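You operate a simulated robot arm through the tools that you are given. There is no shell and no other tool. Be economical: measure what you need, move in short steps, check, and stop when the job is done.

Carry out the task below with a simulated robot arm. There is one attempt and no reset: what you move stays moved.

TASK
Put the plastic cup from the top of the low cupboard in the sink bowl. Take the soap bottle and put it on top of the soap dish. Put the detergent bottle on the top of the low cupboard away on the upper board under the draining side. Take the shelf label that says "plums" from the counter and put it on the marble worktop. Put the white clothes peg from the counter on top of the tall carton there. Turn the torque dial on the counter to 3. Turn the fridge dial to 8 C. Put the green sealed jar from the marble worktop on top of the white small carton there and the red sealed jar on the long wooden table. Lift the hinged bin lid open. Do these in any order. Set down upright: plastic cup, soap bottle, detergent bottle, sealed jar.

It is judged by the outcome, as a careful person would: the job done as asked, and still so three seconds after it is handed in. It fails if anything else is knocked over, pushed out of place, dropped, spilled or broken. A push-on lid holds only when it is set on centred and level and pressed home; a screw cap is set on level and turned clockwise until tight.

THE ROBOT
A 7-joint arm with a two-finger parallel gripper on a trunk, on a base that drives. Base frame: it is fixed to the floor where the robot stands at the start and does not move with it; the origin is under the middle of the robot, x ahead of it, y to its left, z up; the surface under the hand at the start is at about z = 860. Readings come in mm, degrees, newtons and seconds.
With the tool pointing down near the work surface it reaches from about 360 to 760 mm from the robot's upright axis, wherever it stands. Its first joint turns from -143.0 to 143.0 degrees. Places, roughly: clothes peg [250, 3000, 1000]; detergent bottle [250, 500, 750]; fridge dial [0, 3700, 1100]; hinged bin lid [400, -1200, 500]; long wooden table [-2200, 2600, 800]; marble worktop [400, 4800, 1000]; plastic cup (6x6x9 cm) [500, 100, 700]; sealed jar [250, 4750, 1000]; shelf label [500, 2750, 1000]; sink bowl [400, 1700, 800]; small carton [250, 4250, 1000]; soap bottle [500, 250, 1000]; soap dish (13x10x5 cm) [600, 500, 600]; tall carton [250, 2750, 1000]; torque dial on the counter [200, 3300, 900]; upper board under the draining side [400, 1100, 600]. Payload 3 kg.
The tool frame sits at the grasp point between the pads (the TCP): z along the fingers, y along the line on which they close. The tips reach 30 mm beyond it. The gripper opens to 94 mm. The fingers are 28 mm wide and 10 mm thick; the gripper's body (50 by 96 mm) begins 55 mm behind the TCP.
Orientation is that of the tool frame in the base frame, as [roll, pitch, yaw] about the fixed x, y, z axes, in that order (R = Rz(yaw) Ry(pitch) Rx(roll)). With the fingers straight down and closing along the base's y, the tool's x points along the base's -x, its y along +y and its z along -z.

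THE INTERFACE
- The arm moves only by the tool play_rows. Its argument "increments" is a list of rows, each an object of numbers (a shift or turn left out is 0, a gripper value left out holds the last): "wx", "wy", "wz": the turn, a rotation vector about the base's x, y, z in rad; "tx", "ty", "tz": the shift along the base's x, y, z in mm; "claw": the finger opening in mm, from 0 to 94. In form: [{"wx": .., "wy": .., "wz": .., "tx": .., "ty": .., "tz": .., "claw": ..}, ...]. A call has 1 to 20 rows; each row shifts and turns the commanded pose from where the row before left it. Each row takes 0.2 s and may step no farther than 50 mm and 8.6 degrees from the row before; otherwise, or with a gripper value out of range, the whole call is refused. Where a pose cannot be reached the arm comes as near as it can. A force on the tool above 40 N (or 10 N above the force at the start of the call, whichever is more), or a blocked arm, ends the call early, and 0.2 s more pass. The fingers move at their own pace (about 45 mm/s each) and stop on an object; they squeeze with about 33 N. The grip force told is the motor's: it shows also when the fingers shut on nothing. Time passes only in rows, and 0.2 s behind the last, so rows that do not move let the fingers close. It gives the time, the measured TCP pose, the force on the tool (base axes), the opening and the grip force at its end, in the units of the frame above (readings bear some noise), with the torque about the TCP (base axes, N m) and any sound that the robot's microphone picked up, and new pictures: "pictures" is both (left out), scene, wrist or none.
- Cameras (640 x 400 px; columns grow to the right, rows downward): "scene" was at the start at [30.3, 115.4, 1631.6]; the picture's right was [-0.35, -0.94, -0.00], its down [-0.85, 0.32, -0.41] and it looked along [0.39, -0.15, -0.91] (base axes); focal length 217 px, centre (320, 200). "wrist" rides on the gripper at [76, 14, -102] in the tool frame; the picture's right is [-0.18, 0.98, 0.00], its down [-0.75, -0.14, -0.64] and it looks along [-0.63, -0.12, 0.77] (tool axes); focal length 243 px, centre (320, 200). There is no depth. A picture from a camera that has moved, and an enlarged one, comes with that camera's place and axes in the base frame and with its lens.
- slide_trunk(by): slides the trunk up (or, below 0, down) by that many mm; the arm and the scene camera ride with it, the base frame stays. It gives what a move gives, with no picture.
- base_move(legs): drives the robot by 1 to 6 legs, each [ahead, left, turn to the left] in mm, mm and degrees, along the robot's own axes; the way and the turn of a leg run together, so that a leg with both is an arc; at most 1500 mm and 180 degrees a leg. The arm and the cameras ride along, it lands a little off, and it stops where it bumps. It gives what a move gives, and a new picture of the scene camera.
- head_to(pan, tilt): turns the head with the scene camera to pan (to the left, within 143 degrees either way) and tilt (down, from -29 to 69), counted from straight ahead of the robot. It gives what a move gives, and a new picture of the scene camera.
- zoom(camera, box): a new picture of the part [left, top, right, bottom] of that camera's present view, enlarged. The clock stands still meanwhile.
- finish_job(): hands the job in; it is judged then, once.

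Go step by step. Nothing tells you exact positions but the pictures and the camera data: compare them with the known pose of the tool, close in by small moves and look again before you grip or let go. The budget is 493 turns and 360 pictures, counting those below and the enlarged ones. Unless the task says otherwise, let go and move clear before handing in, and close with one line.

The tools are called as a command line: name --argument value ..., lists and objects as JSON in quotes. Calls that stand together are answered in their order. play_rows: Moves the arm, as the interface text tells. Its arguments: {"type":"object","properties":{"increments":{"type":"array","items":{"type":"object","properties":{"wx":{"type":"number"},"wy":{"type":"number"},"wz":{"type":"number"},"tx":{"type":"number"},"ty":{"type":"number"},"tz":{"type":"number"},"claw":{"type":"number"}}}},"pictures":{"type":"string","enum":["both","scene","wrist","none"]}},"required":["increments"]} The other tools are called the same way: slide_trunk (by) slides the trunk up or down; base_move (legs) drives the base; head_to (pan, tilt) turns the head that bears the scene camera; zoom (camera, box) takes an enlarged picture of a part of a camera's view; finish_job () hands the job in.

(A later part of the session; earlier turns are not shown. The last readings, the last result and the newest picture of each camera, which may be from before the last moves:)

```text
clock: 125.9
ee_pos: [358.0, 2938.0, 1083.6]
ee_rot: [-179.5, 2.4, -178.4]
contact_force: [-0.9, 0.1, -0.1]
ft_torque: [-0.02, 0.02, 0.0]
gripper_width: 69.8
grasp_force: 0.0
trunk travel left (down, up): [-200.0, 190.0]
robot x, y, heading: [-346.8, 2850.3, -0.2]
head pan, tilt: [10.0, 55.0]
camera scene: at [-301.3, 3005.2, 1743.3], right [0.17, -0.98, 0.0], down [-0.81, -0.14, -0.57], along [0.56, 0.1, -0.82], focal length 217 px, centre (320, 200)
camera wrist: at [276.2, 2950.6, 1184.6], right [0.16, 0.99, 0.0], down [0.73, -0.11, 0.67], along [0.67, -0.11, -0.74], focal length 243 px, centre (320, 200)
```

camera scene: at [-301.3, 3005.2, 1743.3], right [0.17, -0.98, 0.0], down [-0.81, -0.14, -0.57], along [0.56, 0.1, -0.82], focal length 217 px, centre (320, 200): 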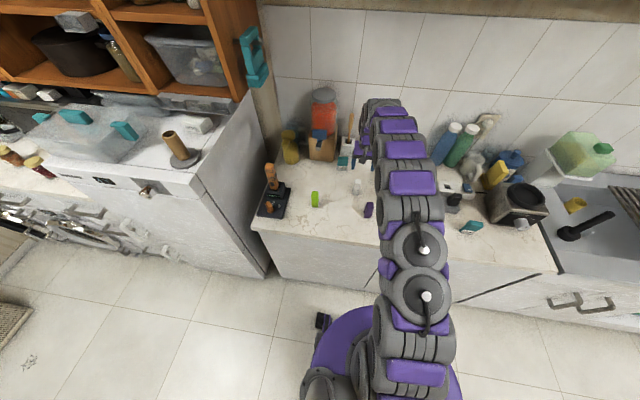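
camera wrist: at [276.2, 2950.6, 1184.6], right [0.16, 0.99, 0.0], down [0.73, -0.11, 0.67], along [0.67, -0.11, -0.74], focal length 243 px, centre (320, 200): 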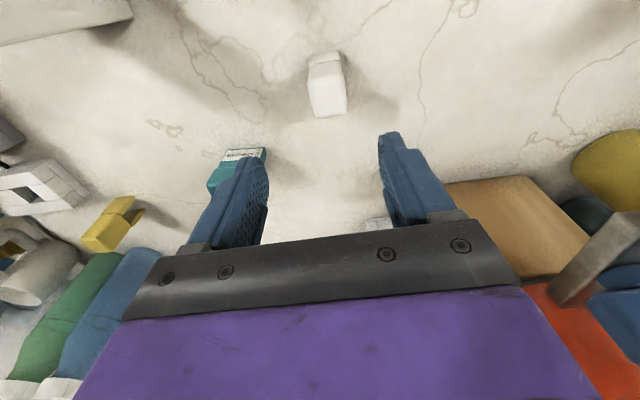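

play_rows --increments '[{"ty": 5, "tx": -6, "tz": -40}, {"tz": -40}, {"tz": -20}, {"tz": 0}]' --pictures "wrist"

```text
clock: 126.9
ee_pos: [352.2, 2944.9, 983.4]
ee_rot: [-179.4, 2.4, -178.4]
contact_force: [-0.5, 0.5, -0.2]
ft_torque: [-0.04, -0.02, -0.02]
gripper_width: 70.1
grasp_force: 0.0
trunk travel left (down, up): [-200.0, 190.0]
robot x, y, heading: [-349.0, 2849.8, -0.0]
head pan, tilt: [10.0, 55.0]
camera wrist: at [270.6, 2956.7, 1083.9], right [0.16, 0.99, 0.0], down [0.73, -0.11, 0.67], along [0.66, -0.11, -0.74], focal length 243 px, centre (320, 200)
```

wrist: 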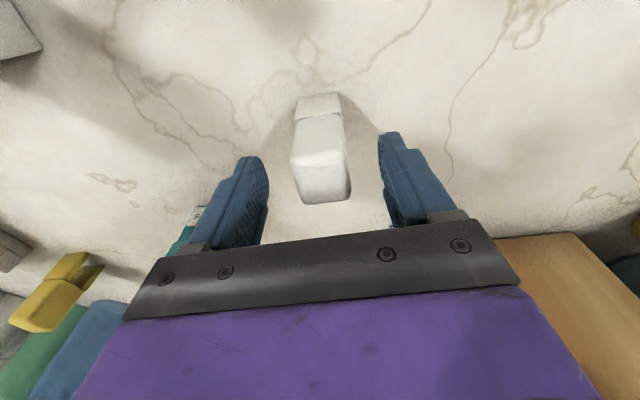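

play_rows --increments '[{"tx": 5, "tz": -24}, {"tz": -24}, {"tz": 0}, {"claw": 15}, {"claw": 15}, {"claw": 15}, {"claw": 15}, {"claw": 15}]' --pictures "wrist"

```text
clock: 128.7
ee_pos: [357.1, 2946.4, 934.8]
ee_rot: [-179.4, 2.3, -178.4]
contact_force: [0.6, -0.6, -0.9]
ft_torque: [-0.01, 0.0, 0.01]
gripper_width: 32.7
grasp_force: 33.4
trunk travel left (down, up): [-200.0, 190.0]
robot x, y, heading: [-347.1, 2851.2, 0.1]
head pan, tilt: [10.0, 55.0]
camera wrist: at [276.1, 2958.4, 1035.2], right [0.16, 0.99, 0.0], down [0.73, -0.11, 0.67], along [0.66, -0.11, -0.74], focal length 243 px, centre (320, 200)
```

wrist: 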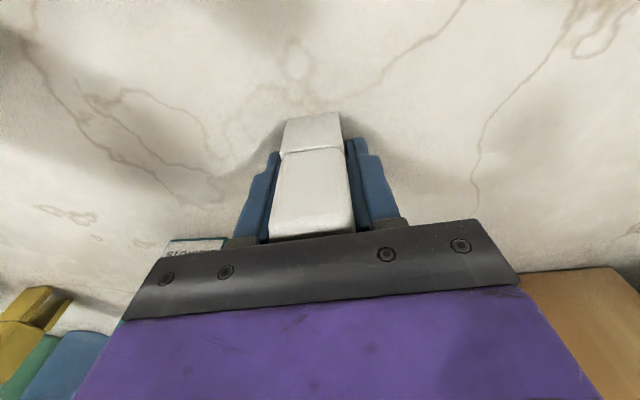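

play_rows --increments '[{"tz": 30}, {"tz": 45}, {"tz": 45}, {"tz": 45}, {"tz": 25}, {"tx": -20, "ty": -40}, {"tx": -20, "ty": -40}, {"tx": -20, "ty": -40}, {"tx": -20, "ty": -40}, {"tx": -15, "ty": -30}, {"tx": -15, "ty": -27}, {"tz": 0}]'

zoom --camera "scene" --box '[300, 120, 460, 220]'

```text
clock: 131.3
ee_pos: [248.8, 2724.2, 1124.9]
ee_rot: [-179.5, 2.2, -178.3]
contact_force: [0.5, 0.0, -1.1]
ft_torque: [0.0, 0.04, 0.04]
gripper_width: 32.5
grasp_force: 33.2
trunk travel left (down, up): [-200.0, 190.0]
robot x, y, heading: [-351.0, 2855.2, -0.1]
head pan, tilt: [10.0, 55.0]
camera scene: at [-301.1, 3003.0, 1743.4], right [0.17, -0.98, 0.0], down [-0.81, -0.14, -0.57], along [0.56, 0.1, -0.82], focal length 217 px, centre (320, 200)
camera wrist: at [167.7, 2735.6, 1225.2], right [0.16, 0.99, 0.0], down [0.73, -0.11, 0.67], along [0.66, -0.11, -0.74], focal length 243 px, centre (320, 200)
```

scene: 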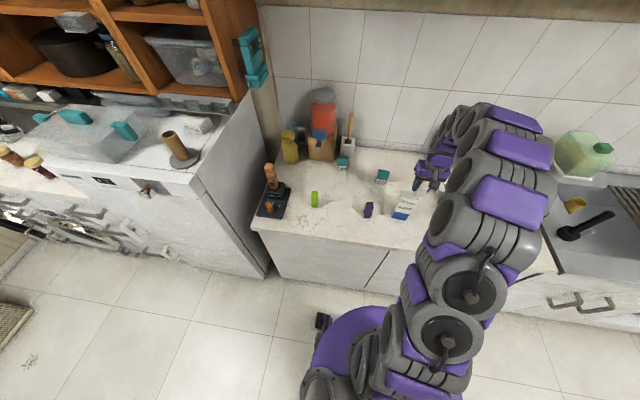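
wrist: 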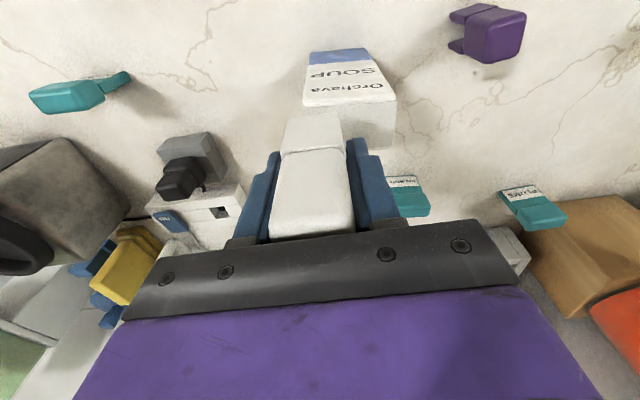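

```text
4.00 times, centred on (380, 170) of scene
camera zoom: at [-301.1, 3003.0, 1743.4], right [0.17, -0.98, 0.0], down [-0.81, -0.14, -0.57], along [0.56, 0.1, -0.82], focal length 870 px, centre (80, 320)
```

zoom: 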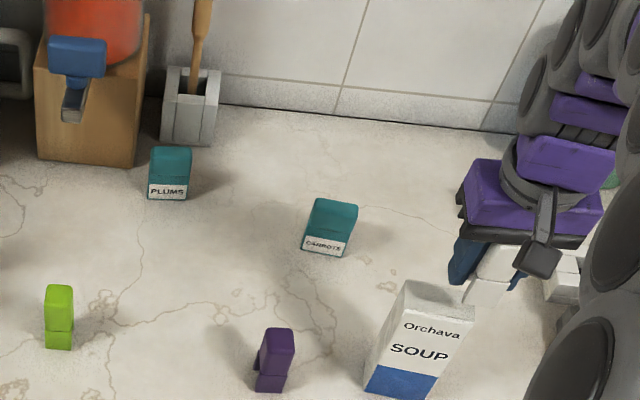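

Carton top ≈[260,2746,1033]. Move peg over it and lower.

play_rows --increments '[{"tx": 11, "ty": 22}, {"tz": -25}, {"tz": 0}]' --pictures "wrist"

zoom --camera "scene" --box '[360, 160, 456, 220]'

```text
clock: 132.1
ee_pos: [258.9, 2746.4, 1101.5]
ee_rot: [-179.4, 2.4, -178.4]
contact_force: [-0.2, -0.9, -0.5]
ft_torque: [0.02, 0.03, 0.01]
gripper_width: 32.7
grasp_force: 33.0
trunk travel left (down, up): [-200.0, 190.0]
robot x, y, heading: [-349.2, 2851.5, -0.0]
head pan, tilt: [10.0, 55.0]
camera wrist: at [177.1, 2758.9, 1200.7], right [0.16, 0.99, 0.0], down [0.73, -0.11, 0.67], along [0.66, -0.11, -0.74], focal length 243 px, centre (320, 200)
```

wrist: 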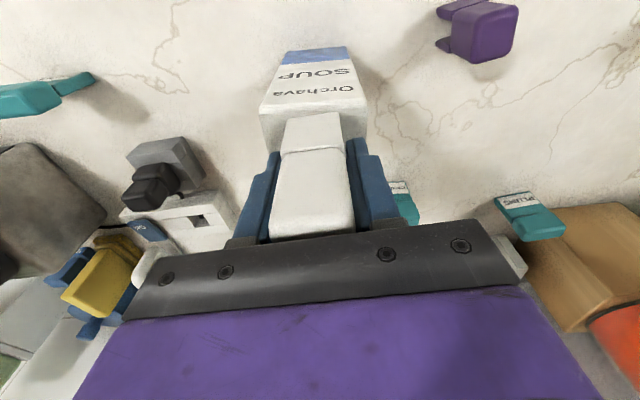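

```text
6.67 times, centred on (408, 190) of scene
camera zoom: at [-301.7, 3003.6, 1743.4], right [0.17, -0.98, 0.0], down [-0.81, -0.14, -0.57], along [0.56, 0.1, -0.82], focal length 1450 px, centre (-267, 267)
```

zoom: 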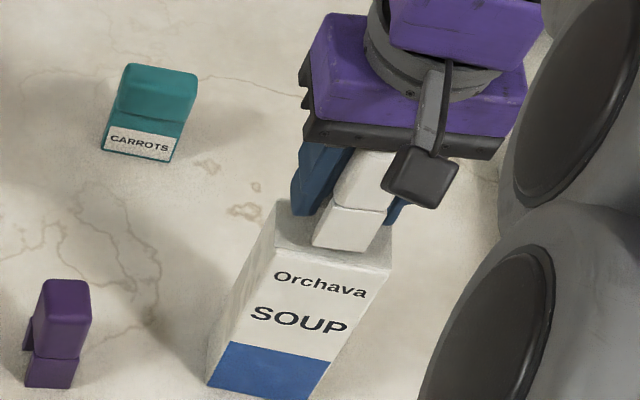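

play_rows --increments '[{"tx": 6, "ty": 10, "tz": -10}, {"tz": -6}, {"tz": 0}]' --pictures "wrist"

zoom --camera "scene" --box '[360, 160, 456, 220]'

```text
clock: 132.9
ee_pos: [263.6, 2755.7, 1087.2]
ee_rot: [-179.4, 2.6, -178.4]
contact_force: [3.6, -3.5, 33.6]
ft_torque: [0.1, 0.47, 0.06]
gripper_width: 32.7
grasp_force: 32.4
trunk travel left (down, up): [-200.0, 190.0]
robot x, y, heading: [-348.7, 2853.5, 0.1]
head pan, tilt: [10.0, 55.0]
camera wrist: at [182.4, 2768.9, 1186.7], right [0.16, 0.99, 0.0], down [0.73, -0.11, 0.68], along [0.67, -0.11, -0.74], focal length 243 px, centre (320, 200)
```

wrist: 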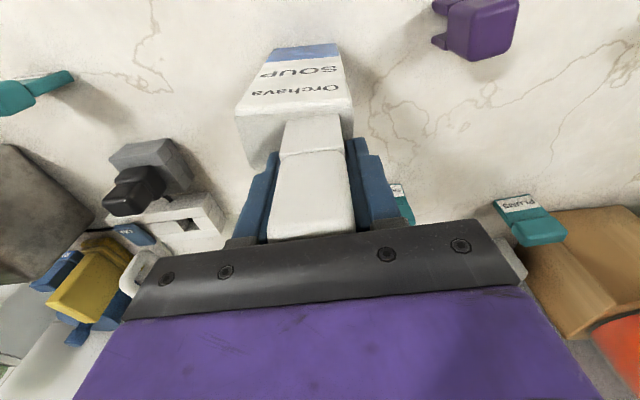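

```text
6.67 times, centred on (408, 190) of scene
camera zoom: at [-306.7, 3003.6, 1744.0], right [0.17, -0.98, 0.0], down [-0.81, -0.14, -0.57], along [0.57, 0.1, -0.82], focal length 1450 px, centre (-267, 267)
```

zoom: 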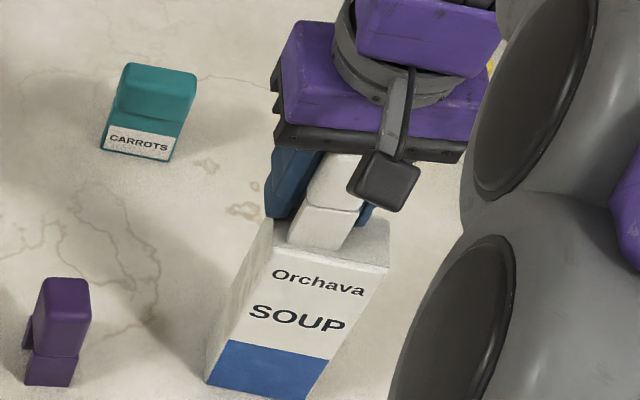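

play_rows --increments '[{"tz": 9}, {"ty": -8}, {"tz": -3}, {"tz": 0}]' --pictures "none"

zoom --camera "scene" --box '[380, 170, 444, 210]'

```text
clock: 133.9
ee_pos: [263.8, 2750.2, 1092.2]
ee_rot: [-179.4, 2.3, -178.4]
contact_force: [-0.5, -0.9, 0.0]
ft_torque: [0.01, 0.01, 0.0]
gripper_width: 32.5
grasp_force: 32.6
trunk travel left (down, up): [-200.0, 190.0]
robot x, y, heading: [-345.8, 2853.4, -0.1]
head pan, tilt: [10.0, 55.0]
```

```text
10.00 times, centred on (412, 190) of scene
camera zoom: at [-301.4, 3004.2, 1743.3], right [0.17, -0.98, 0.0], down [-0.81, -0.14, -0.57], along [0.56, 0.1, -0.82], focal length 2174 px, centre (-600, 300)
```

zoom: 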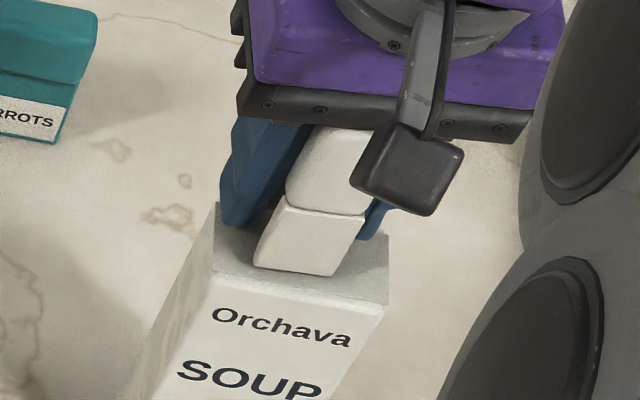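

play_rows --increments '[{"tz": -2}, {"tz": 0}]' --pictures "none"

play_rows --increments '[{"tz": -1.5}, {"tz": 0}]' --pictures "none"

```text
clock: 134.5
ee_pos: [264.3, 2749.8, 1089.5]
ee_rot: [-179.4, 2.2, -178.4]
contact_force: [0.5, 0.1, -1.0]
ft_torque: [0.0, 0.0, 0.0]
gripper_width: 32.5
grasp_force: 33.1
trunk travel left (down, up): [-200.0, 190.0]
robot x, y, heading: [-346.5, 2850.3, -0.1]
head pan, tilt: [10.0, 55.0]
```

```text
clock: 135.1
ee_pos: [263.3, 2749.2, 1089.0]
ee_rot: [-179.4, 2.3, -178.4]
contact_force: [-0.1, -0.7, -0.8]
ft_torque: [0.01, 0.0, -0.01]
gripper_width: 32.7
grasp_force: 33.2
trunk travel left (down, up): [-200.0, 190.0]
robot x, y, heading: [-349.9, 2849.2, -0.0]
head pan, tilt: [10.0, 55.0]
```

play_rows --increments '[{"tz": -1.5}, {"tz": 0}]' --pictures "none"

play_rows --increments '[{"tz": -1}, {"tz": 0}]' --pictures "none"

```text
clock: 135.7
ee_pos: [264.2, 2749.2, 1087.8]
ee_rot: [-179.5, 2.4, -178.4]
contact_force: [-0.6, -1.3, 11.6]
ft_torque: [0.1, 0.27, 0.02]
gripper_width: 32.6
grasp_force: 33.6
trunk travel left (down, up): [-200.0, 190.0]
robot x, y, heading: [-349.4, 2852.2, 0.1]
head pan, tilt: [10.0, 55.0]
```

```text
clock: 136.3
ee_pos: [264.1, 2749.0, 1087.5]
ee_rot: [-179.5, 2.4, -178.4]
contact_force: [1.0, -0.6, 25.8]
ft_torque: [0.16, 0.46, 0.0]
gripper_width: 32.6
grasp_force: 31.8
trunk travel left (down, up): [-200.0, 190.0]
robot x, y, heading: [-349.1, 2849.0, 0.1]
head pan, tilt: [10.0, 55.0]
```

play_rows --increments '[{"tz": 2}, {"claw": 38}, {"claw": 44}, {"claw": 50}, {"claw": 50}]' --pictures "wrist"

zoom --camera "scene" --box '[380, 170, 444, 210]'

```text
clock: 137.5
ee_pos: [264.2, 2749.1, 1085.4]
ee_rot: [-179.4, 2.2, -178.4]
contact_force: [-0.8, 0.7, 0.3]
ft_torque: [0.01, -0.03, 0.02]
gripper_width: 50.1
grasp_force: 0.0
trunk travel left (down, up): [-200.0, 190.0]
robot x, y, heading: [-349.7, 2851.1, 0.2]
head pan, tilt: [10.0, 55.0]
camera wrist: at [183.2, 2762.4, 1186.6], right [0.16, 0.99, 0.0], down [0.73, -0.11, 0.67], along [0.66, -0.11, -0.74], focal length 243 px, centre (320, 200)
```

wrist: 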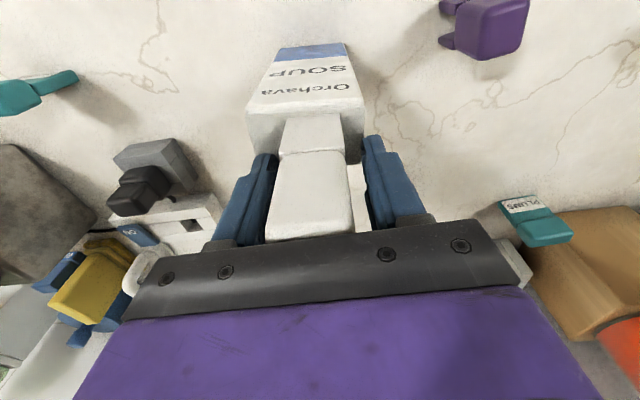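

```text
10.00 times, centred on (412, 190) of scene
camera zoom: at [-301.3, 3004.0, 1743.3], right [0.17, -0.98, 0.0], down [-0.81, -0.14, -0.57], along [0.56, 0.1, -0.82], focal length 2174 px, centre (-600, 300)
```

zoom: 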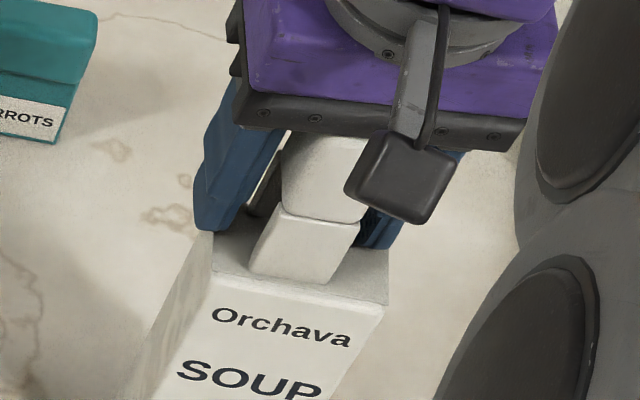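

Released and stable; go straight up slowly.

play_rows --increments '[{"tz": 20}, {"tz": 30}, {"tz": 40}, {"tz": 30}, {"tx": -20}, {"tz": 0}]' --pictures "wrist"

zoom --camera "scene" --box '[240, 110, 480, 260]'

zoom --camera "scene" --box '[240, 155, 304, 225]'

```text
clock: 138.9
ee_pos: [246.1, 2748.7, 1206.8]
ee_rot: [-179.4, 2.2, -178.4]
contact_force: [0.1, 0.1, 0.3]
ft_torque: [-0.02, -0.04, -0.02]
gripper_width: 49.9
grasp_force: 0.0
trunk travel left (down, up): [-200.0, 190.0]
robot x, y, heading: [-348.2, 2850.7, -0.0]
head pan, tilt: [10.0, 55.0]
camera wrist: at [164.6, 2761.9, 1305.3], right [0.16, 0.99, 0.0], down [0.73, -0.11, 0.67], along [0.66, -0.11, -0.74], focal length 243 px, centre (320, 200)
```

wrist: 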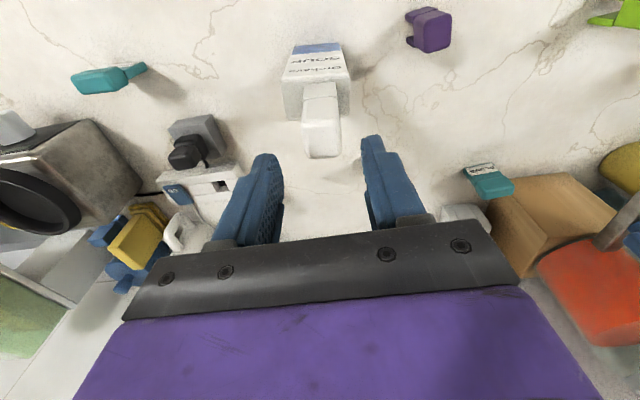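

```text
2.67 times, centred on (360, 185) of scene
camera zoom: at [-300.9, 3003.8, 1743.3], right [0.17, -0.98, 0.0], down [-0.81, -0.14, -0.57], along [0.56, 0.1, -0.82], focal length 580 px, centre (213, 240)
```

zoom: 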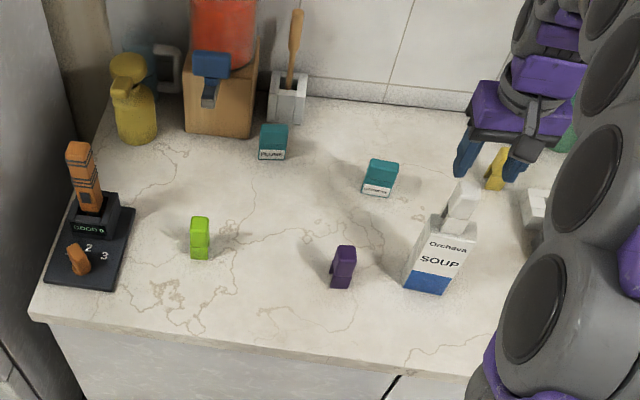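

```text
5.71 times, centred on (272, 190) of scene
camera zoom: at [-300.9, 3003.8, 1743.3], right [0.17, -0.98, 0.0], down [-0.81, -0.14, -0.57], along [0.56, 0.1, -0.82], focal length 1242 px, centre (594, 257)
```

zoom: 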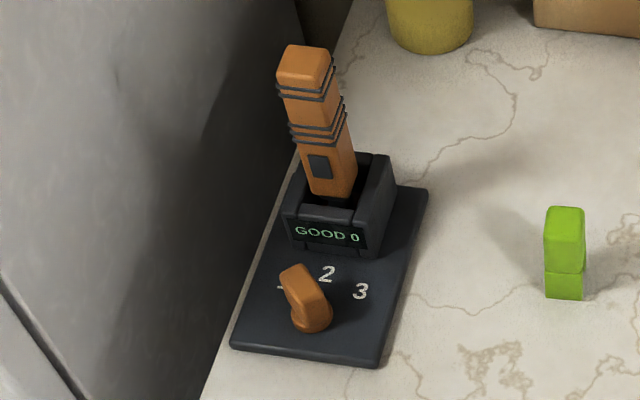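

Peg is on the carton. Now the torque dial (knob pivot ≈[181,3315], pointing at 1; 3 is 45° right of straight ahead). Move over and look.

play_rows --increments '[{"tx": -40}, {"ty": 45, "tx": -5}, {"ty": 45, "tx": -5}, {"ty": 45, "tx": -5}, {"ty": 45, "tx": -5}, {"ty": 45, "tx": -5}, {"ty": 45}, {"ty": 45}, {"ty": 45}, {"ty": 45}, {"ty": 45}, {"ty": 45, "tz": -40}, {"ty": 45, "tz": -20}, {"tz": -20}, {"tz": 0}]'

```text
refused: row 12 steps farther than a row can; nothing moved
```

play_rows --increments '[{"tx": -40}, {"ty": 45, "tx": -5}, {"ty": 45, "tx": -5}, {"ty": 45, "tx": -5}, {"ty": 45, "tx": -5}, {"ty": 45, "tx": -5}, {"ty": 45}, {"ty": 45}, {"ty": 45}, {"ty": 45}, {"ty": 45}, {"ty": 40, "tz": -25}, {"ty": 35, "tz": -30}, {"tz": -40}, {"tz": 0}]'

```text
clock: 142.1
ee_pos: [179.5, 3273.4, 1111.4]
ee_rot: [-179.4, 2.3, -178.4]
contact_force: [0.5, 0.2, -0.3]
ft_torque: [0.02, 0.01, 0.03]
gripper_width: 50.0
grasp_force: 0.2
trunk travel left (down, up): [-200.0, 190.0]
robot x, y, heading: [-349.0, 2848.1, 0.3]
head pan, tilt: [10.0, 55.0]
camera scene: at [-302.3, 3009.2, 1742.9], right [0.17, -0.98, 0.0], down [-0.81, -0.14, -0.57], along [0.56, 0.1, -0.82], focal length 217 px, centre (320, 200)
camera wrist: at [97.6, 3285.4, 1211.1], right [0.16, 0.99, 0.0], down [0.73, -0.11, 0.67], along [0.67, -0.11, -0.74], focal length 243 px, centre (320, 200)
```

scene: 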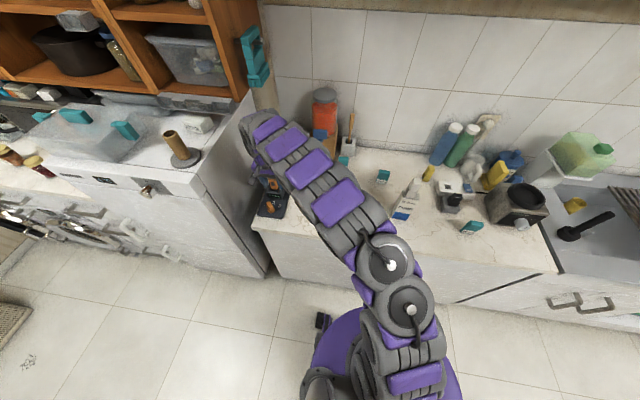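
wrist: 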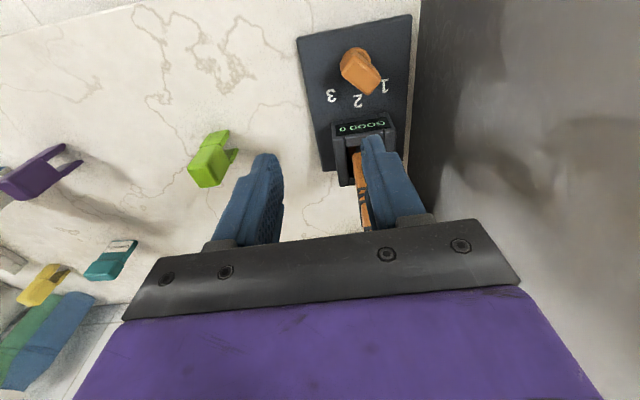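

play_rows --increments '[{"ty": 30, "tx": -6, "wx": 0.0875}, {"ty": 8, "wx": 0.0875}, {"wy": -0.0222, "wz": 0.126, "claw": 70}, {"wy": -0.0222, "wz": 0.126}, {"wy": -0.0222, "wz": 0.126}, {"wy": -0.0222, "wz": 0.126}, {"wy": -0.0222, "wz": 0.126}, {"wy": -0.0222, "wz": 0.126}, {"tz": -40}, {"tz": 0}]'

```text
clock: 144.3
ee_pos: [172.4, 3314.4, 1072.3]
ee_rot: [173.5, 9.3, -135.0]
contact_force: [0.3, 0.4, 0.2]
ft_torque: [-0.02, 0.0, 0.01]
gripper_width: 69.8
grasp_force: 0.2
trunk travel left (down, up): [-200.0, 190.0]
robot x, y, heading: [-352.3, 2851.7, 0.1]
head pan, tilt: [10.0, 55.0]
camera scene: at [-302.6, 3010.5, 1742.8], right [0.17, -0.98, 0.0], down [-0.81, -0.14, -0.57], along [0.56, 0.1, -0.82], focal length 217 px, centre (320, 200)
camera wrist: at [105.6, 3250.2, 1162.3], right [-0.57, 0.81, 0.14], down [0.6, 0.3, 0.74], along [0.55, 0.51, -0.66], focal length 243 px, centre (320, 200)
```

scene: 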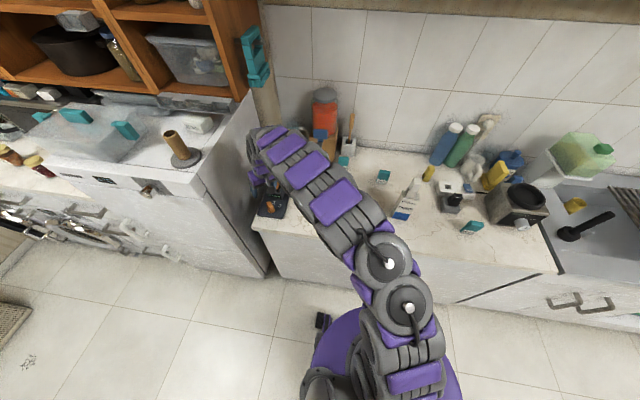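
wrist: 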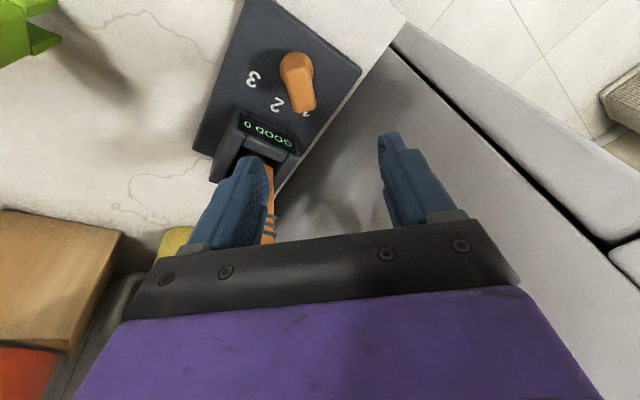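

play_rows --increments '[{"tz": -40, "tx": 2}, {"tz": -40}, {"tz": -22}, {"tz": 0}]' --pictures "wrist"

zoom --camera "scene" --box '[232, 155, 312, 225]'

```text
clock: 145.3
ee_pos: [175.9, 3313.5, 969.5]
ee_rot: [173.5, 9.5, -135.1]
contact_force: [0.7, -0.3, 0.7]
ft_torque: [0.0, 0.01, 0.0]
gripper_width: 70.2
grasp_force: 0.0
trunk travel left (down, up): [-200.0, 190.0]
robot x, y, heading: [-349.5, 2850.3, 0.2]
head pan, tilt: [10.0, 55.0]
camera wrist: at [108.5, 3249.5, 1060.7], right [-0.57, 0.81, 0.14], down [0.61, 0.3, 0.74], along [0.55, 0.51, -0.66], focal length 243 px, centre (320, 200)
```

wrist: 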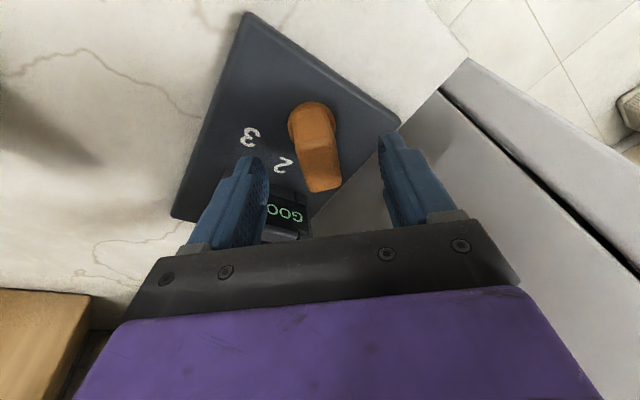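

```text
5.71 times, centred on (272, 190) of scene
camera zoom: at [-301.9, 3010.1, 1742.9], right [0.17, -0.98, 0.0], down [-0.81, -0.14, -0.57], along [0.56, 0.1, -0.82], focal length 1242 px, centre (594, 257)
```

zoom: 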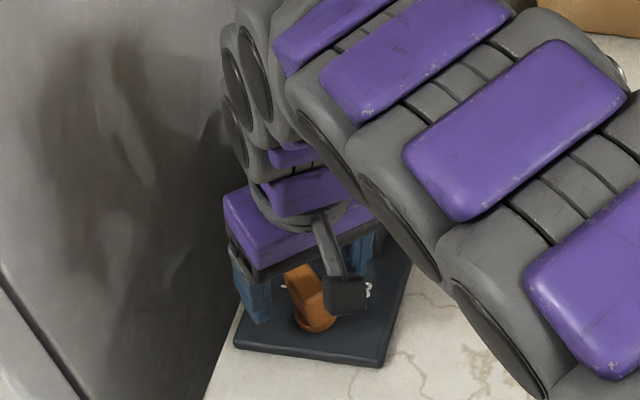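

play_rows --increments '[{"tx": -4, "ty": -1, "tz": -12}, {"tz": -12}, {"tz": 0}, {"claw": 15}, {"claw": 15}, {"claw": 15}, {"claw": 15}]' --pictures "wrist"

```text
clock: 146.9
ee_pos: [171.9, 3309.9, 946.4]
ee_rot: [173.5, 9.2, -135.1]
contact_force: [5.2, -13.8, 6.6]
ft_torque: [-1.96, -0.81, -0.11]
gripper_width: 33.7
grasp_force: 45.1
trunk travel left (down, up): [-200.0, 190.0]
robot x, y, heading: [-350.2, 2850.2, -0.1]
head pan, tilt: [10.0, 55.0]
camera wrist: at [104.5, 3245.9, 1037.0], right [-0.57, 0.81, 0.14], down [0.61, 0.3, 0.74], along [0.55, 0.51, -0.66], focal length 243 px, centre (320, 200)
```

wrist: 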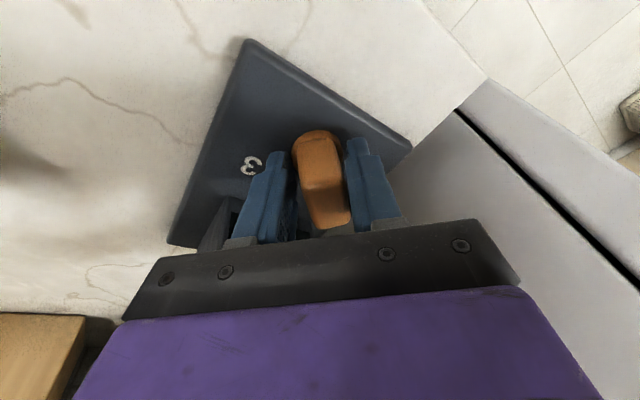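

The 10° lean loads the knob; open, stand the hand vertical and regrip centred.

play_rows --increments '[{"claw": 60}, {"claw": 60}, {"wx": -0.0875}, {"wx": -0.0875}, {"tx": 0}]' --pictures "wrist"

zoom --camera "scene" --box '[232, 155, 312, 225]'

```text
clock: 148.1
ee_pos: [172.5, 3311.5, 947.2]
ee_rot: [-179.4, 2.3, -134.5]
contact_force: [0.0, -1.1, -0.5]
ft_torque: [0.01, -0.03, 0.05]
gripper_width: 60.3
grasp_force: 0.1
trunk travel left (down, up): [-200.0, 190.0]
robot x, y, heading: [-345.1, 2851.3, 0.0]
head pan, tilt: [10.0, 55.0]
camera wrist: at [104.5, 3264.0, 1046.6], right [-0.57, 0.82, 0.0], down [0.61, 0.43, 0.67], along [0.55, 0.38, -0.74], focal length 243 px, centre (320, 200)
```

wrist: 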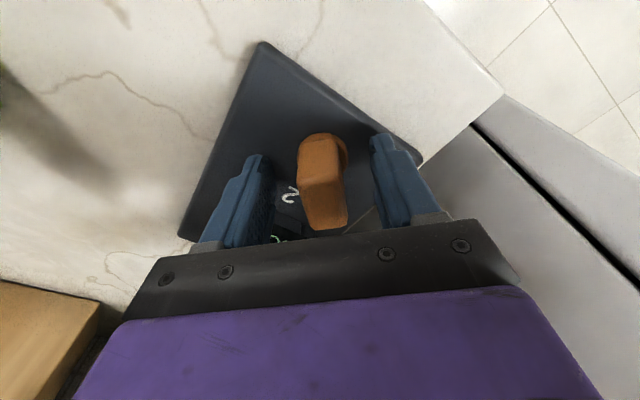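

```text
5.71 times, centred on (272, 190) of scene
camera zoom: at [-301.5, 3009.6, 1742.8], right [0.17, -0.98, 0.0], down [-0.81, -0.14, -0.57], along [0.56, 0.1, -0.82], focal length 1242 px, centre (594, 257)
```

zoom: 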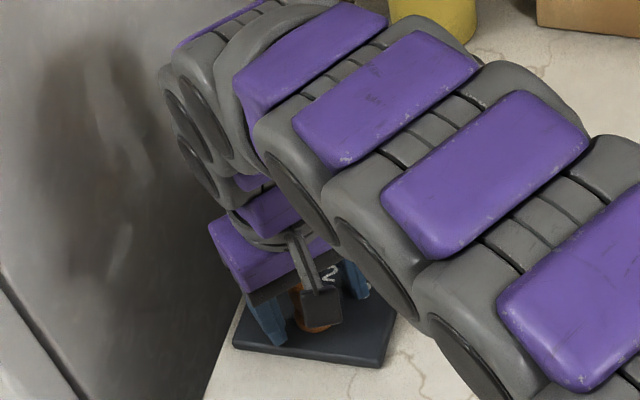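

play_rows --increments '[{"claw": 15}, {"claw": 15}, {"claw": 15}, {"claw": 15}]' --pictures "none"

```text
clock: 149.1
ee_pos: [171.3, 3313.1, 945.6]
ee_rot: [-179.4, 2.2, -134.5]
contact_force: [-1.9, 1.9, 1.4]
ft_torque: [-0.11, 0.21, 0.02]
gripper_width: 30.8
grasp_force: 44.9
trunk travel left (down, up): [-200.0, 190.0]
robot x, y, heading: [-347.2, 2854.2, -0.1]
head pan, tilt: [10.0, 55.0]
```

Low side load now. Rotate clockwise in steps.

play_rows --increments '[{"wz": -0.1}, {"wz": -0.1}, {"wz": -0.1}, {"wz": -0.1}, {"tx": 0}]' --pictures "wrist"

```text
clock: 150.3
ee_pos: [170.9, 3313.5, 946.4]
ee_rot: [-179.4, 2.4, -157.3]
contact_force: [-1.5, 5.8, 12.4]
ft_torque: [0.16, 0.18, -0.02]
gripper_width: 30.6
grasp_force: 44.8
trunk travel left (down, up): [-200.0, 190.0]
robot x, y, heading: [-351.4, 2850.8, 0.0]
head pan, tilt: [10.0, 55.0]
camera wrist: at [90.5, 3295.4, 1046.2], right [-0.21, 0.98, 0.0], down [0.72, 0.16, 0.67], along [0.66, 0.14, -0.74], focal length 243 px, centre (320, 200)
```

wrist: 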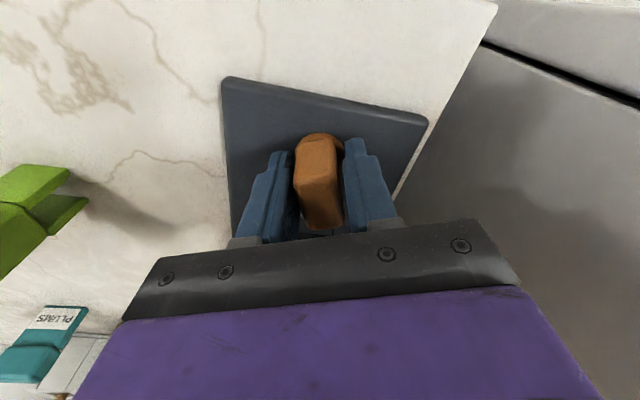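

play_rows --increments '[{"wz": -0.1}, {"wz": -0.1}, {"wz": -0.1}, {"wz": -0.1}, {"tx": 0}]' --pictures "wrist"

zoom --camera "scene" --box '[232, 145, 312, 225]'

```text
clock: 151.5
ee_pos: [171.3, 3314.4, 947.0]
ee_rot: [-179.5, 2.4, 179.7]
contact_force: [1.1, 15.4, 20.8]
ft_torque: [0.59, 0.44, 0.05]
gripper_width: 30.7
grasp_force: 44.8
trunk travel left (down, up): [-200.0, 190.0]
robot x, y, heading: [-351.1, 2852.0, -0.5]
head pan, tilt: [10.0, 55.0]
camera wrist: at [90.2, 3328.3, 1046.1], right [0.19, 0.98, 0.0], down [0.73, -0.14, 0.67], along [0.66, -0.13, -0.74], focal length 243 px, centre (320, 200)
```

wrist: 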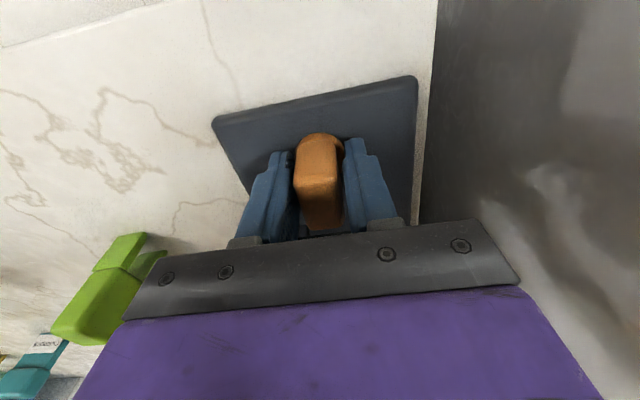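

```text
5.00 times, centred on (272, 185) of scene
camera zoom: at [-304.8, 3013.0, 1742.8], right [0.17, -0.98, 0.0], down [-0.81, -0.15, -0.57], along [0.56, 0.1, -0.82], focal length 1087 px, centre (560, 275)
```

zoom: 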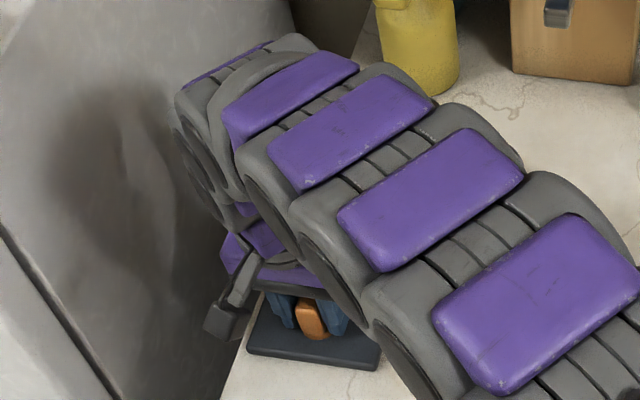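

play_rows --increments '[{"tz": 1.5, "ty": 2}, {"wz": -0.12}, {"wz": -0.12}, {"wz": -0.1, "wx": 0.02, "wy": 0.05}, {"tx": 0}]' --pictures "wrist"

zoom --camera "scene" --box '[232, 145, 312, 225]'

```text
clock: 152.7
ee_pos: [172.5, 3313.3, 946.7]
ee_rot: [-179.5, -0.8, 160.1]
contact_force: [7.2, 1.3, 0.2]
ft_torque: [-0.11, -0.56, 0.01]
gripper_width: 30.7
grasp_force: 44.6
trunk travel left (down, up): [-200.0, 190.0]
robot x, y, heading: [-349.8, 2848.1, -0.1]
head pan, tilt: [10.0, 55.0]
camera wrist: at [106.9, 3351.9, 1050.8], right [0.51, 0.86, -0.01], down [0.67, -0.39, 0.63], along [0.54, -0.33, -0.77], focal length 243 px, centre (320, 200)
```

wrist: 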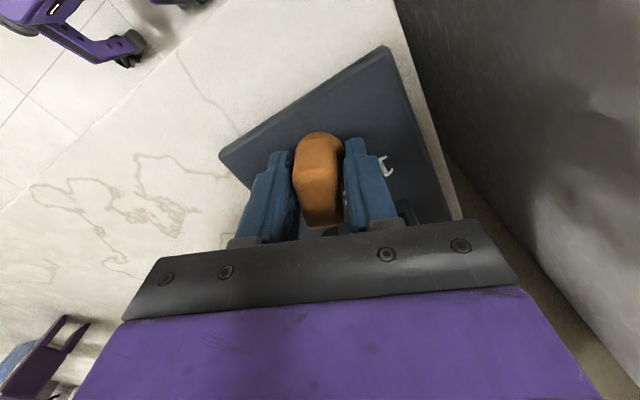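

```text
5.00 times, centred on (272, 185) of scene
camera zoom: at [-300.4, 3011.5, 1742.6], right [0.17, -0.98, 0.0], down [-0.81, -0.14, -0.57], along [0.56, 0.1, -0.82], focal length 1087 px, centre (560, 275)
```

zoom: 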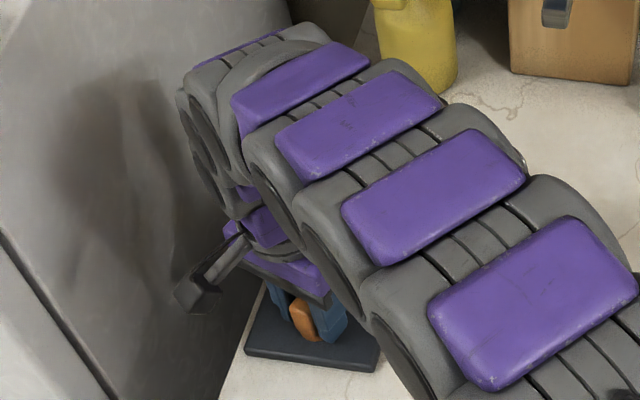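

play_rows --increments '[{"wz": -0.1, "wx": 0.02, "wy": 0.045}, {"wz": -0.1, "wx": 0.025, "wy": 0.045}, {"wz": -0.1, "wx": 0.025, "wy": 0.04}, {"tx": 0}]' --pictures "wrist"

```text
clock: 153.7
ee_pos: [173.7, 3310.6, 946.0]
ee_rot: [-179.7, -9.4, 142.9]
contact_force: [27.6, -10.3, 6.3]
ft_torque: [-0.64, -1.35, -0.03]
gripper_width: 30.5
grasp_force: 45.4
trunk travel left (down, up): [-200.0, 190.0]
robot x, y, heading: [-351.9, 2853.7, 0.0]
head pan, tilt: [10.0, 55.0]
camera wrist: at [136.1, 3357.9, 1061.1], right [0.74, 0.67, -0.03], down [0.59, -0.62, 0.51], along [0.32, -0.4, -0.86], focal length 243 px, centre (320, 200)
```

wrist: 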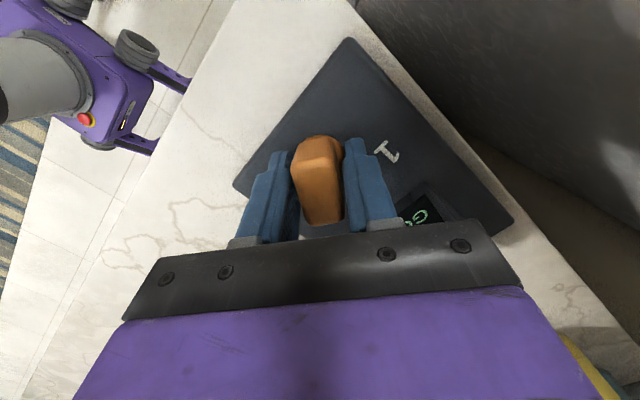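

play_rows --increments '[{"tx": 3, "ty": -1}, {"wz": -0.07, "tx": 1}, {"wz": -0.06}, {"tx": 0}]' --pictures "wrist"

```text
clock: 154.7
ee_pos: [173.9, 3311.3, 945.9]
ee_rot: [-179.6, -9.4, 135.7]
contact_force: [8.6, -15.9, 6.1]
ft_torque: [-0.81, -0.07, -0.02]
gripper_width: 30.3
grasp_force: 44.8
trunk travel left (down, up): [-200.0, 190.0]
robot x, y, heading: [-348.8, 2852.2, -0.2]
head pan, tilt: [10.0, 55.0]
camera wrist: at [142.6, 3362.2, 1061.2], right [0.82, 0.58, -0.04], down [0.51, -0.69, 0.51], along [0.27, -0.44, -0.86], focal length 243 px, centre (320, 200)
```

wrist: 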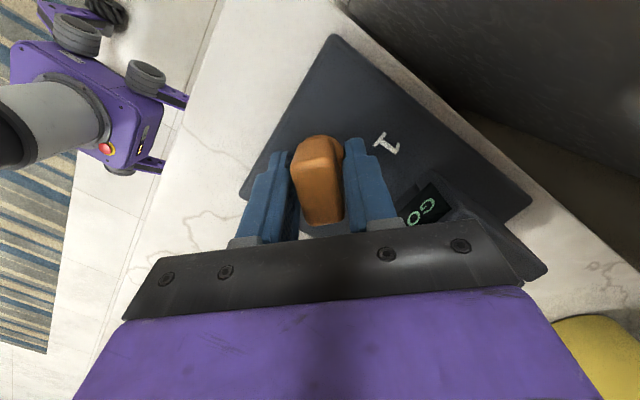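

play_rows --increments '[{"claw": 50}, {"claw": 60}, {"claw": 60}, {"tz": 25}, {"tz": 35}, {"tz": 40, "tx": -10}, {"wz": 0.13, "tx": -20}, {"wz": 0.13, "tx": -20, "tz": 20}, {"wz": 0.13}, {"wz": 0.13}, {"wz": 0.13}, {"wz": 0.11}, {"wy": -0.14, "tz": 20}, {"wy": -0.06, "ty": -40}, {"ty": -40}, {"ty": -40}, {"ty": -40}]' --pictures "wrist"

zoom --camera "scene" --box '[240, 155, 304, 225]'

```text
clock: 158.3
ee_pos: [124.4, 3150.6, 1088.5]
ee_rot: [-179.9, 2.2, 179.2]
contact_force: [0.5, -0.2, 0.7]
ft_torque: [-0.02, 0.0, -0.04]
gripper_width: 59.7
grasp_force: 0.1
trunk travel left (down, up): [-200.0, 190.0]
robot x, y, heading: [-349.8, 2849.0, 0.2]
head pan, tilt: [10.0, 55.0]
camera wrist: at [44.5, 3165.9, 1188.6], right [0.2, 0.98, 0.01], down [0.73, -0.15, 0.67], along [0.66, -0.13, -0.74], focal length 243 px, centre (320, 200)
```

wrist: 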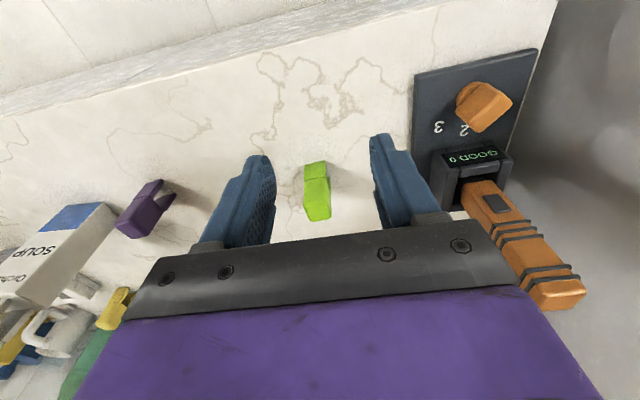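

```text
5.71 times, centred on (272, 190) of scene
camera zoom: at [-302.8, 3006.2, 1743.2], right [0.17, -0.98, 0.0], down [-0.81, -0.14, -0.57], along [0.56, 0.1, -0.82], focal length 1242 px, centre (594, 257)
```

zoom: 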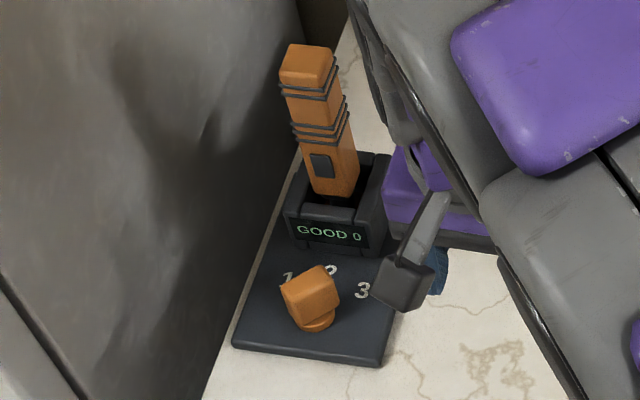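

zoom --camera "wrist" --box '[400, 40, 560, 140]'

zoom --camera "scene" --box '[248, 190, 288, 220]'

```text
4.00 times, centred on (480, 90) of wrist
camera zoom: at [44.5, 3165.9, 1188.6], right [0.2, 0.98, 0.01], down [0.73, -0.15, 0.67], along [0.66, -0.13, -0.74], focal length 970 px, centre (-320, 640)
```

zoom: 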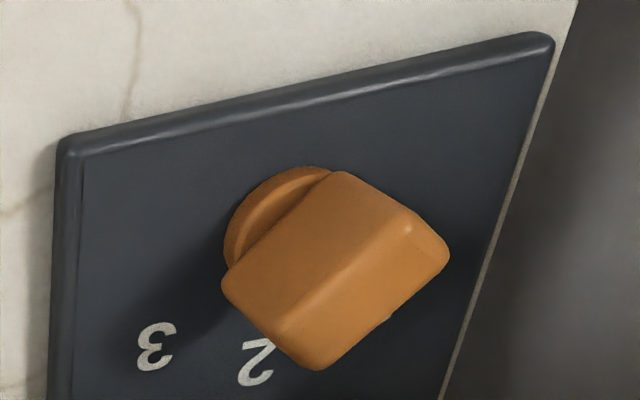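

```text
13.33 times, centred on (268, 205) of scene
camera zoom: at [-302.8, 3006.2, 1743.2], right [0.17, -0.98, 0.0], down [-0.81, -0.14, -0.57], along [0.56, 0.1, -0.82], focal length 2899 px, centre (1013, 133)
```

zoom: 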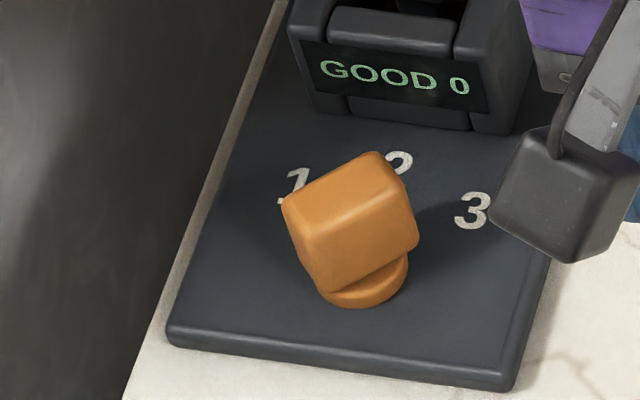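

The bar knob now lies along the 3 direction (turned 90° clockwise from 1). Next the fridge dial: back off and drive in front of the fridge.

base_move --legs '[[-350, 0, 0], [0, 750, 0]]'

head_to --pan 20 --tilt 40

zoom --camera "scene" --box '[200, 100, 440, 250]'

```text
clock: 164.2
ee_pos: [-222.7, 3910.3, 1087.6]
ee_rot: [-179.8, 2.2, 179.1]
contact_force: [-0.3, 1.2, -0.1]
ft_torque: [-0.02, 0.04, 0.0]
gripper_width: 59.9
grasp_force: 0.1
trunk travel left (down, up): [-200.0, 190.0]
robot x, y, heading: [-695.6, 3611.0, -0.1]
head pan, tilt: [10.0, 55.0]
camera scene: at [-650.6, 3765.4, 1743.2], right [0.17, -0.99, 0.0], down [-0.81, -0.14, -0.57], along [0.56, 0.1, -0.82], focal length 217 px, centre (320, 200)
```

scene: 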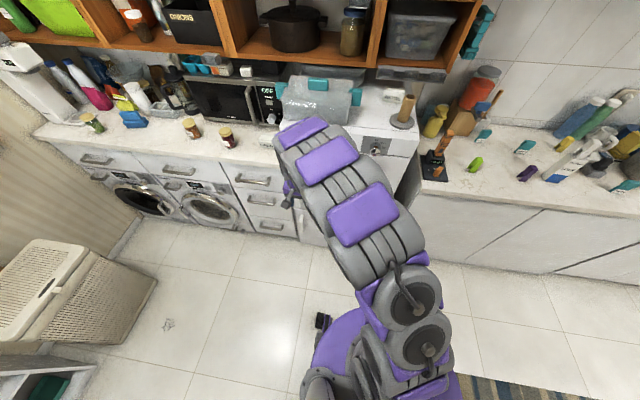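

```text
clock: 165.0
ee_pos: [-223.2, 3909.1, 1088.7]
ee_rot: [-179.9, 2.2, 179.0]
contact_force: [-0.2, 0.9, -0.1]
ft_torque: [0.05, 0.0, -0.01]
gripper_width: 60.3
grasp_force: 0.0
trunk travel left (down, up): [-200.0, 190.0]
robot x, y, heading: [-699.8, 3609.2, 0.0]
head pan, tilt: [20.0, 40.0]
camera scene: at [-641.6, 3784.2, 1763.5], right [0.34, -0.94, 0.0], down [-0.61, -0.22, -0.76], along [0.72, 0.26, -0.65], focal length 217 px, centre (320, 200)
```

scene: 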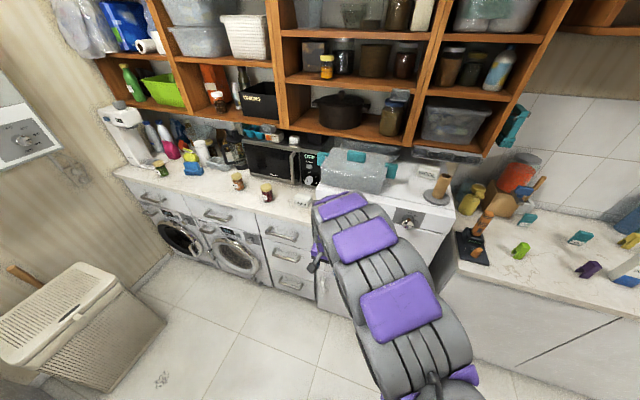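

```text
2.67 times, centred on (320, 175) of scene
camera zoom: at [-641.6, 3784.2, 1763.5], right [0.34, -0.94, 0.0], down [-0.61, -0.22, -0.76], along [0.72, 0.26, -0.65], focal length 580 px, centre (320, 267)
```

zoom: 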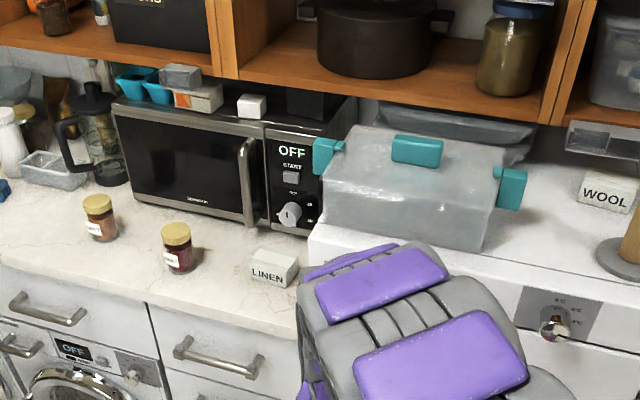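

play_rows --increments '[{"ty": -45}, {"ty": -45}, {"ty": -45}, {"ty": -45}, {"ty": -45}, {"ty": -45}, {"ty": -45}, {"ty": -45}, {"ty": -45}, {"ty": -45}, {"ty": -45}]' --pictures "none"

zoom --camera "scene" --box '[280, 160, 440, 260]'

zoom --camera "scene" --box '[388, 200, 428, 235]'

```text
clock: 167.4
ee_pos: [-222.8, 3410.1, 1088.9]
ee_rot: [180.0, 2.1, 179.1]
contact_force: [-0.6, -0.5, -1.1]
ft_torque: [0.06, -0.03, -0.01]
gripper_width: 60.4
grasp_force: 0.0
trunk travel left (down, up): [-200.0, 190.0]
robot x, y, heading: [-697.8, 3610.4, -0.1]
head pan, tilt: [20.0, 40.0]
```

```text
4.00 times, centred on (360, 210) of scene
camera zoom: at [-641.8, 3774.8, 1764.5], right [0.34, -0.94, 0.0], down [-0.61, -0.22, -0.77], along [0.72, 0.26, -0.64], focal length 870 px, centre (160, 160)
```

zoom: 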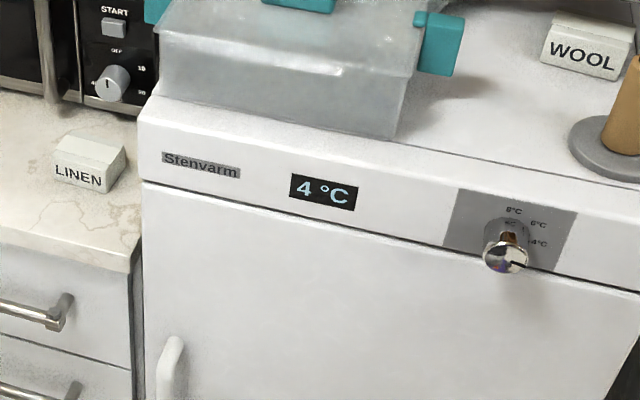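

```text
11.43 times, centred on (408, 218) of scene
camera zoom: at [-641.8, 3774.8, 1764.5], right [0.34, -0.94, 0.0], down [-0.61, -0.22, -0.77], along [0.72, 0.26, -0.64], focal length 2485 px, centre (-686, 0)
```

zoom: 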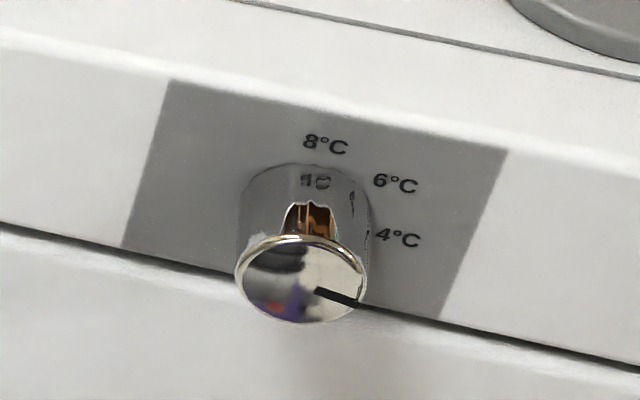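

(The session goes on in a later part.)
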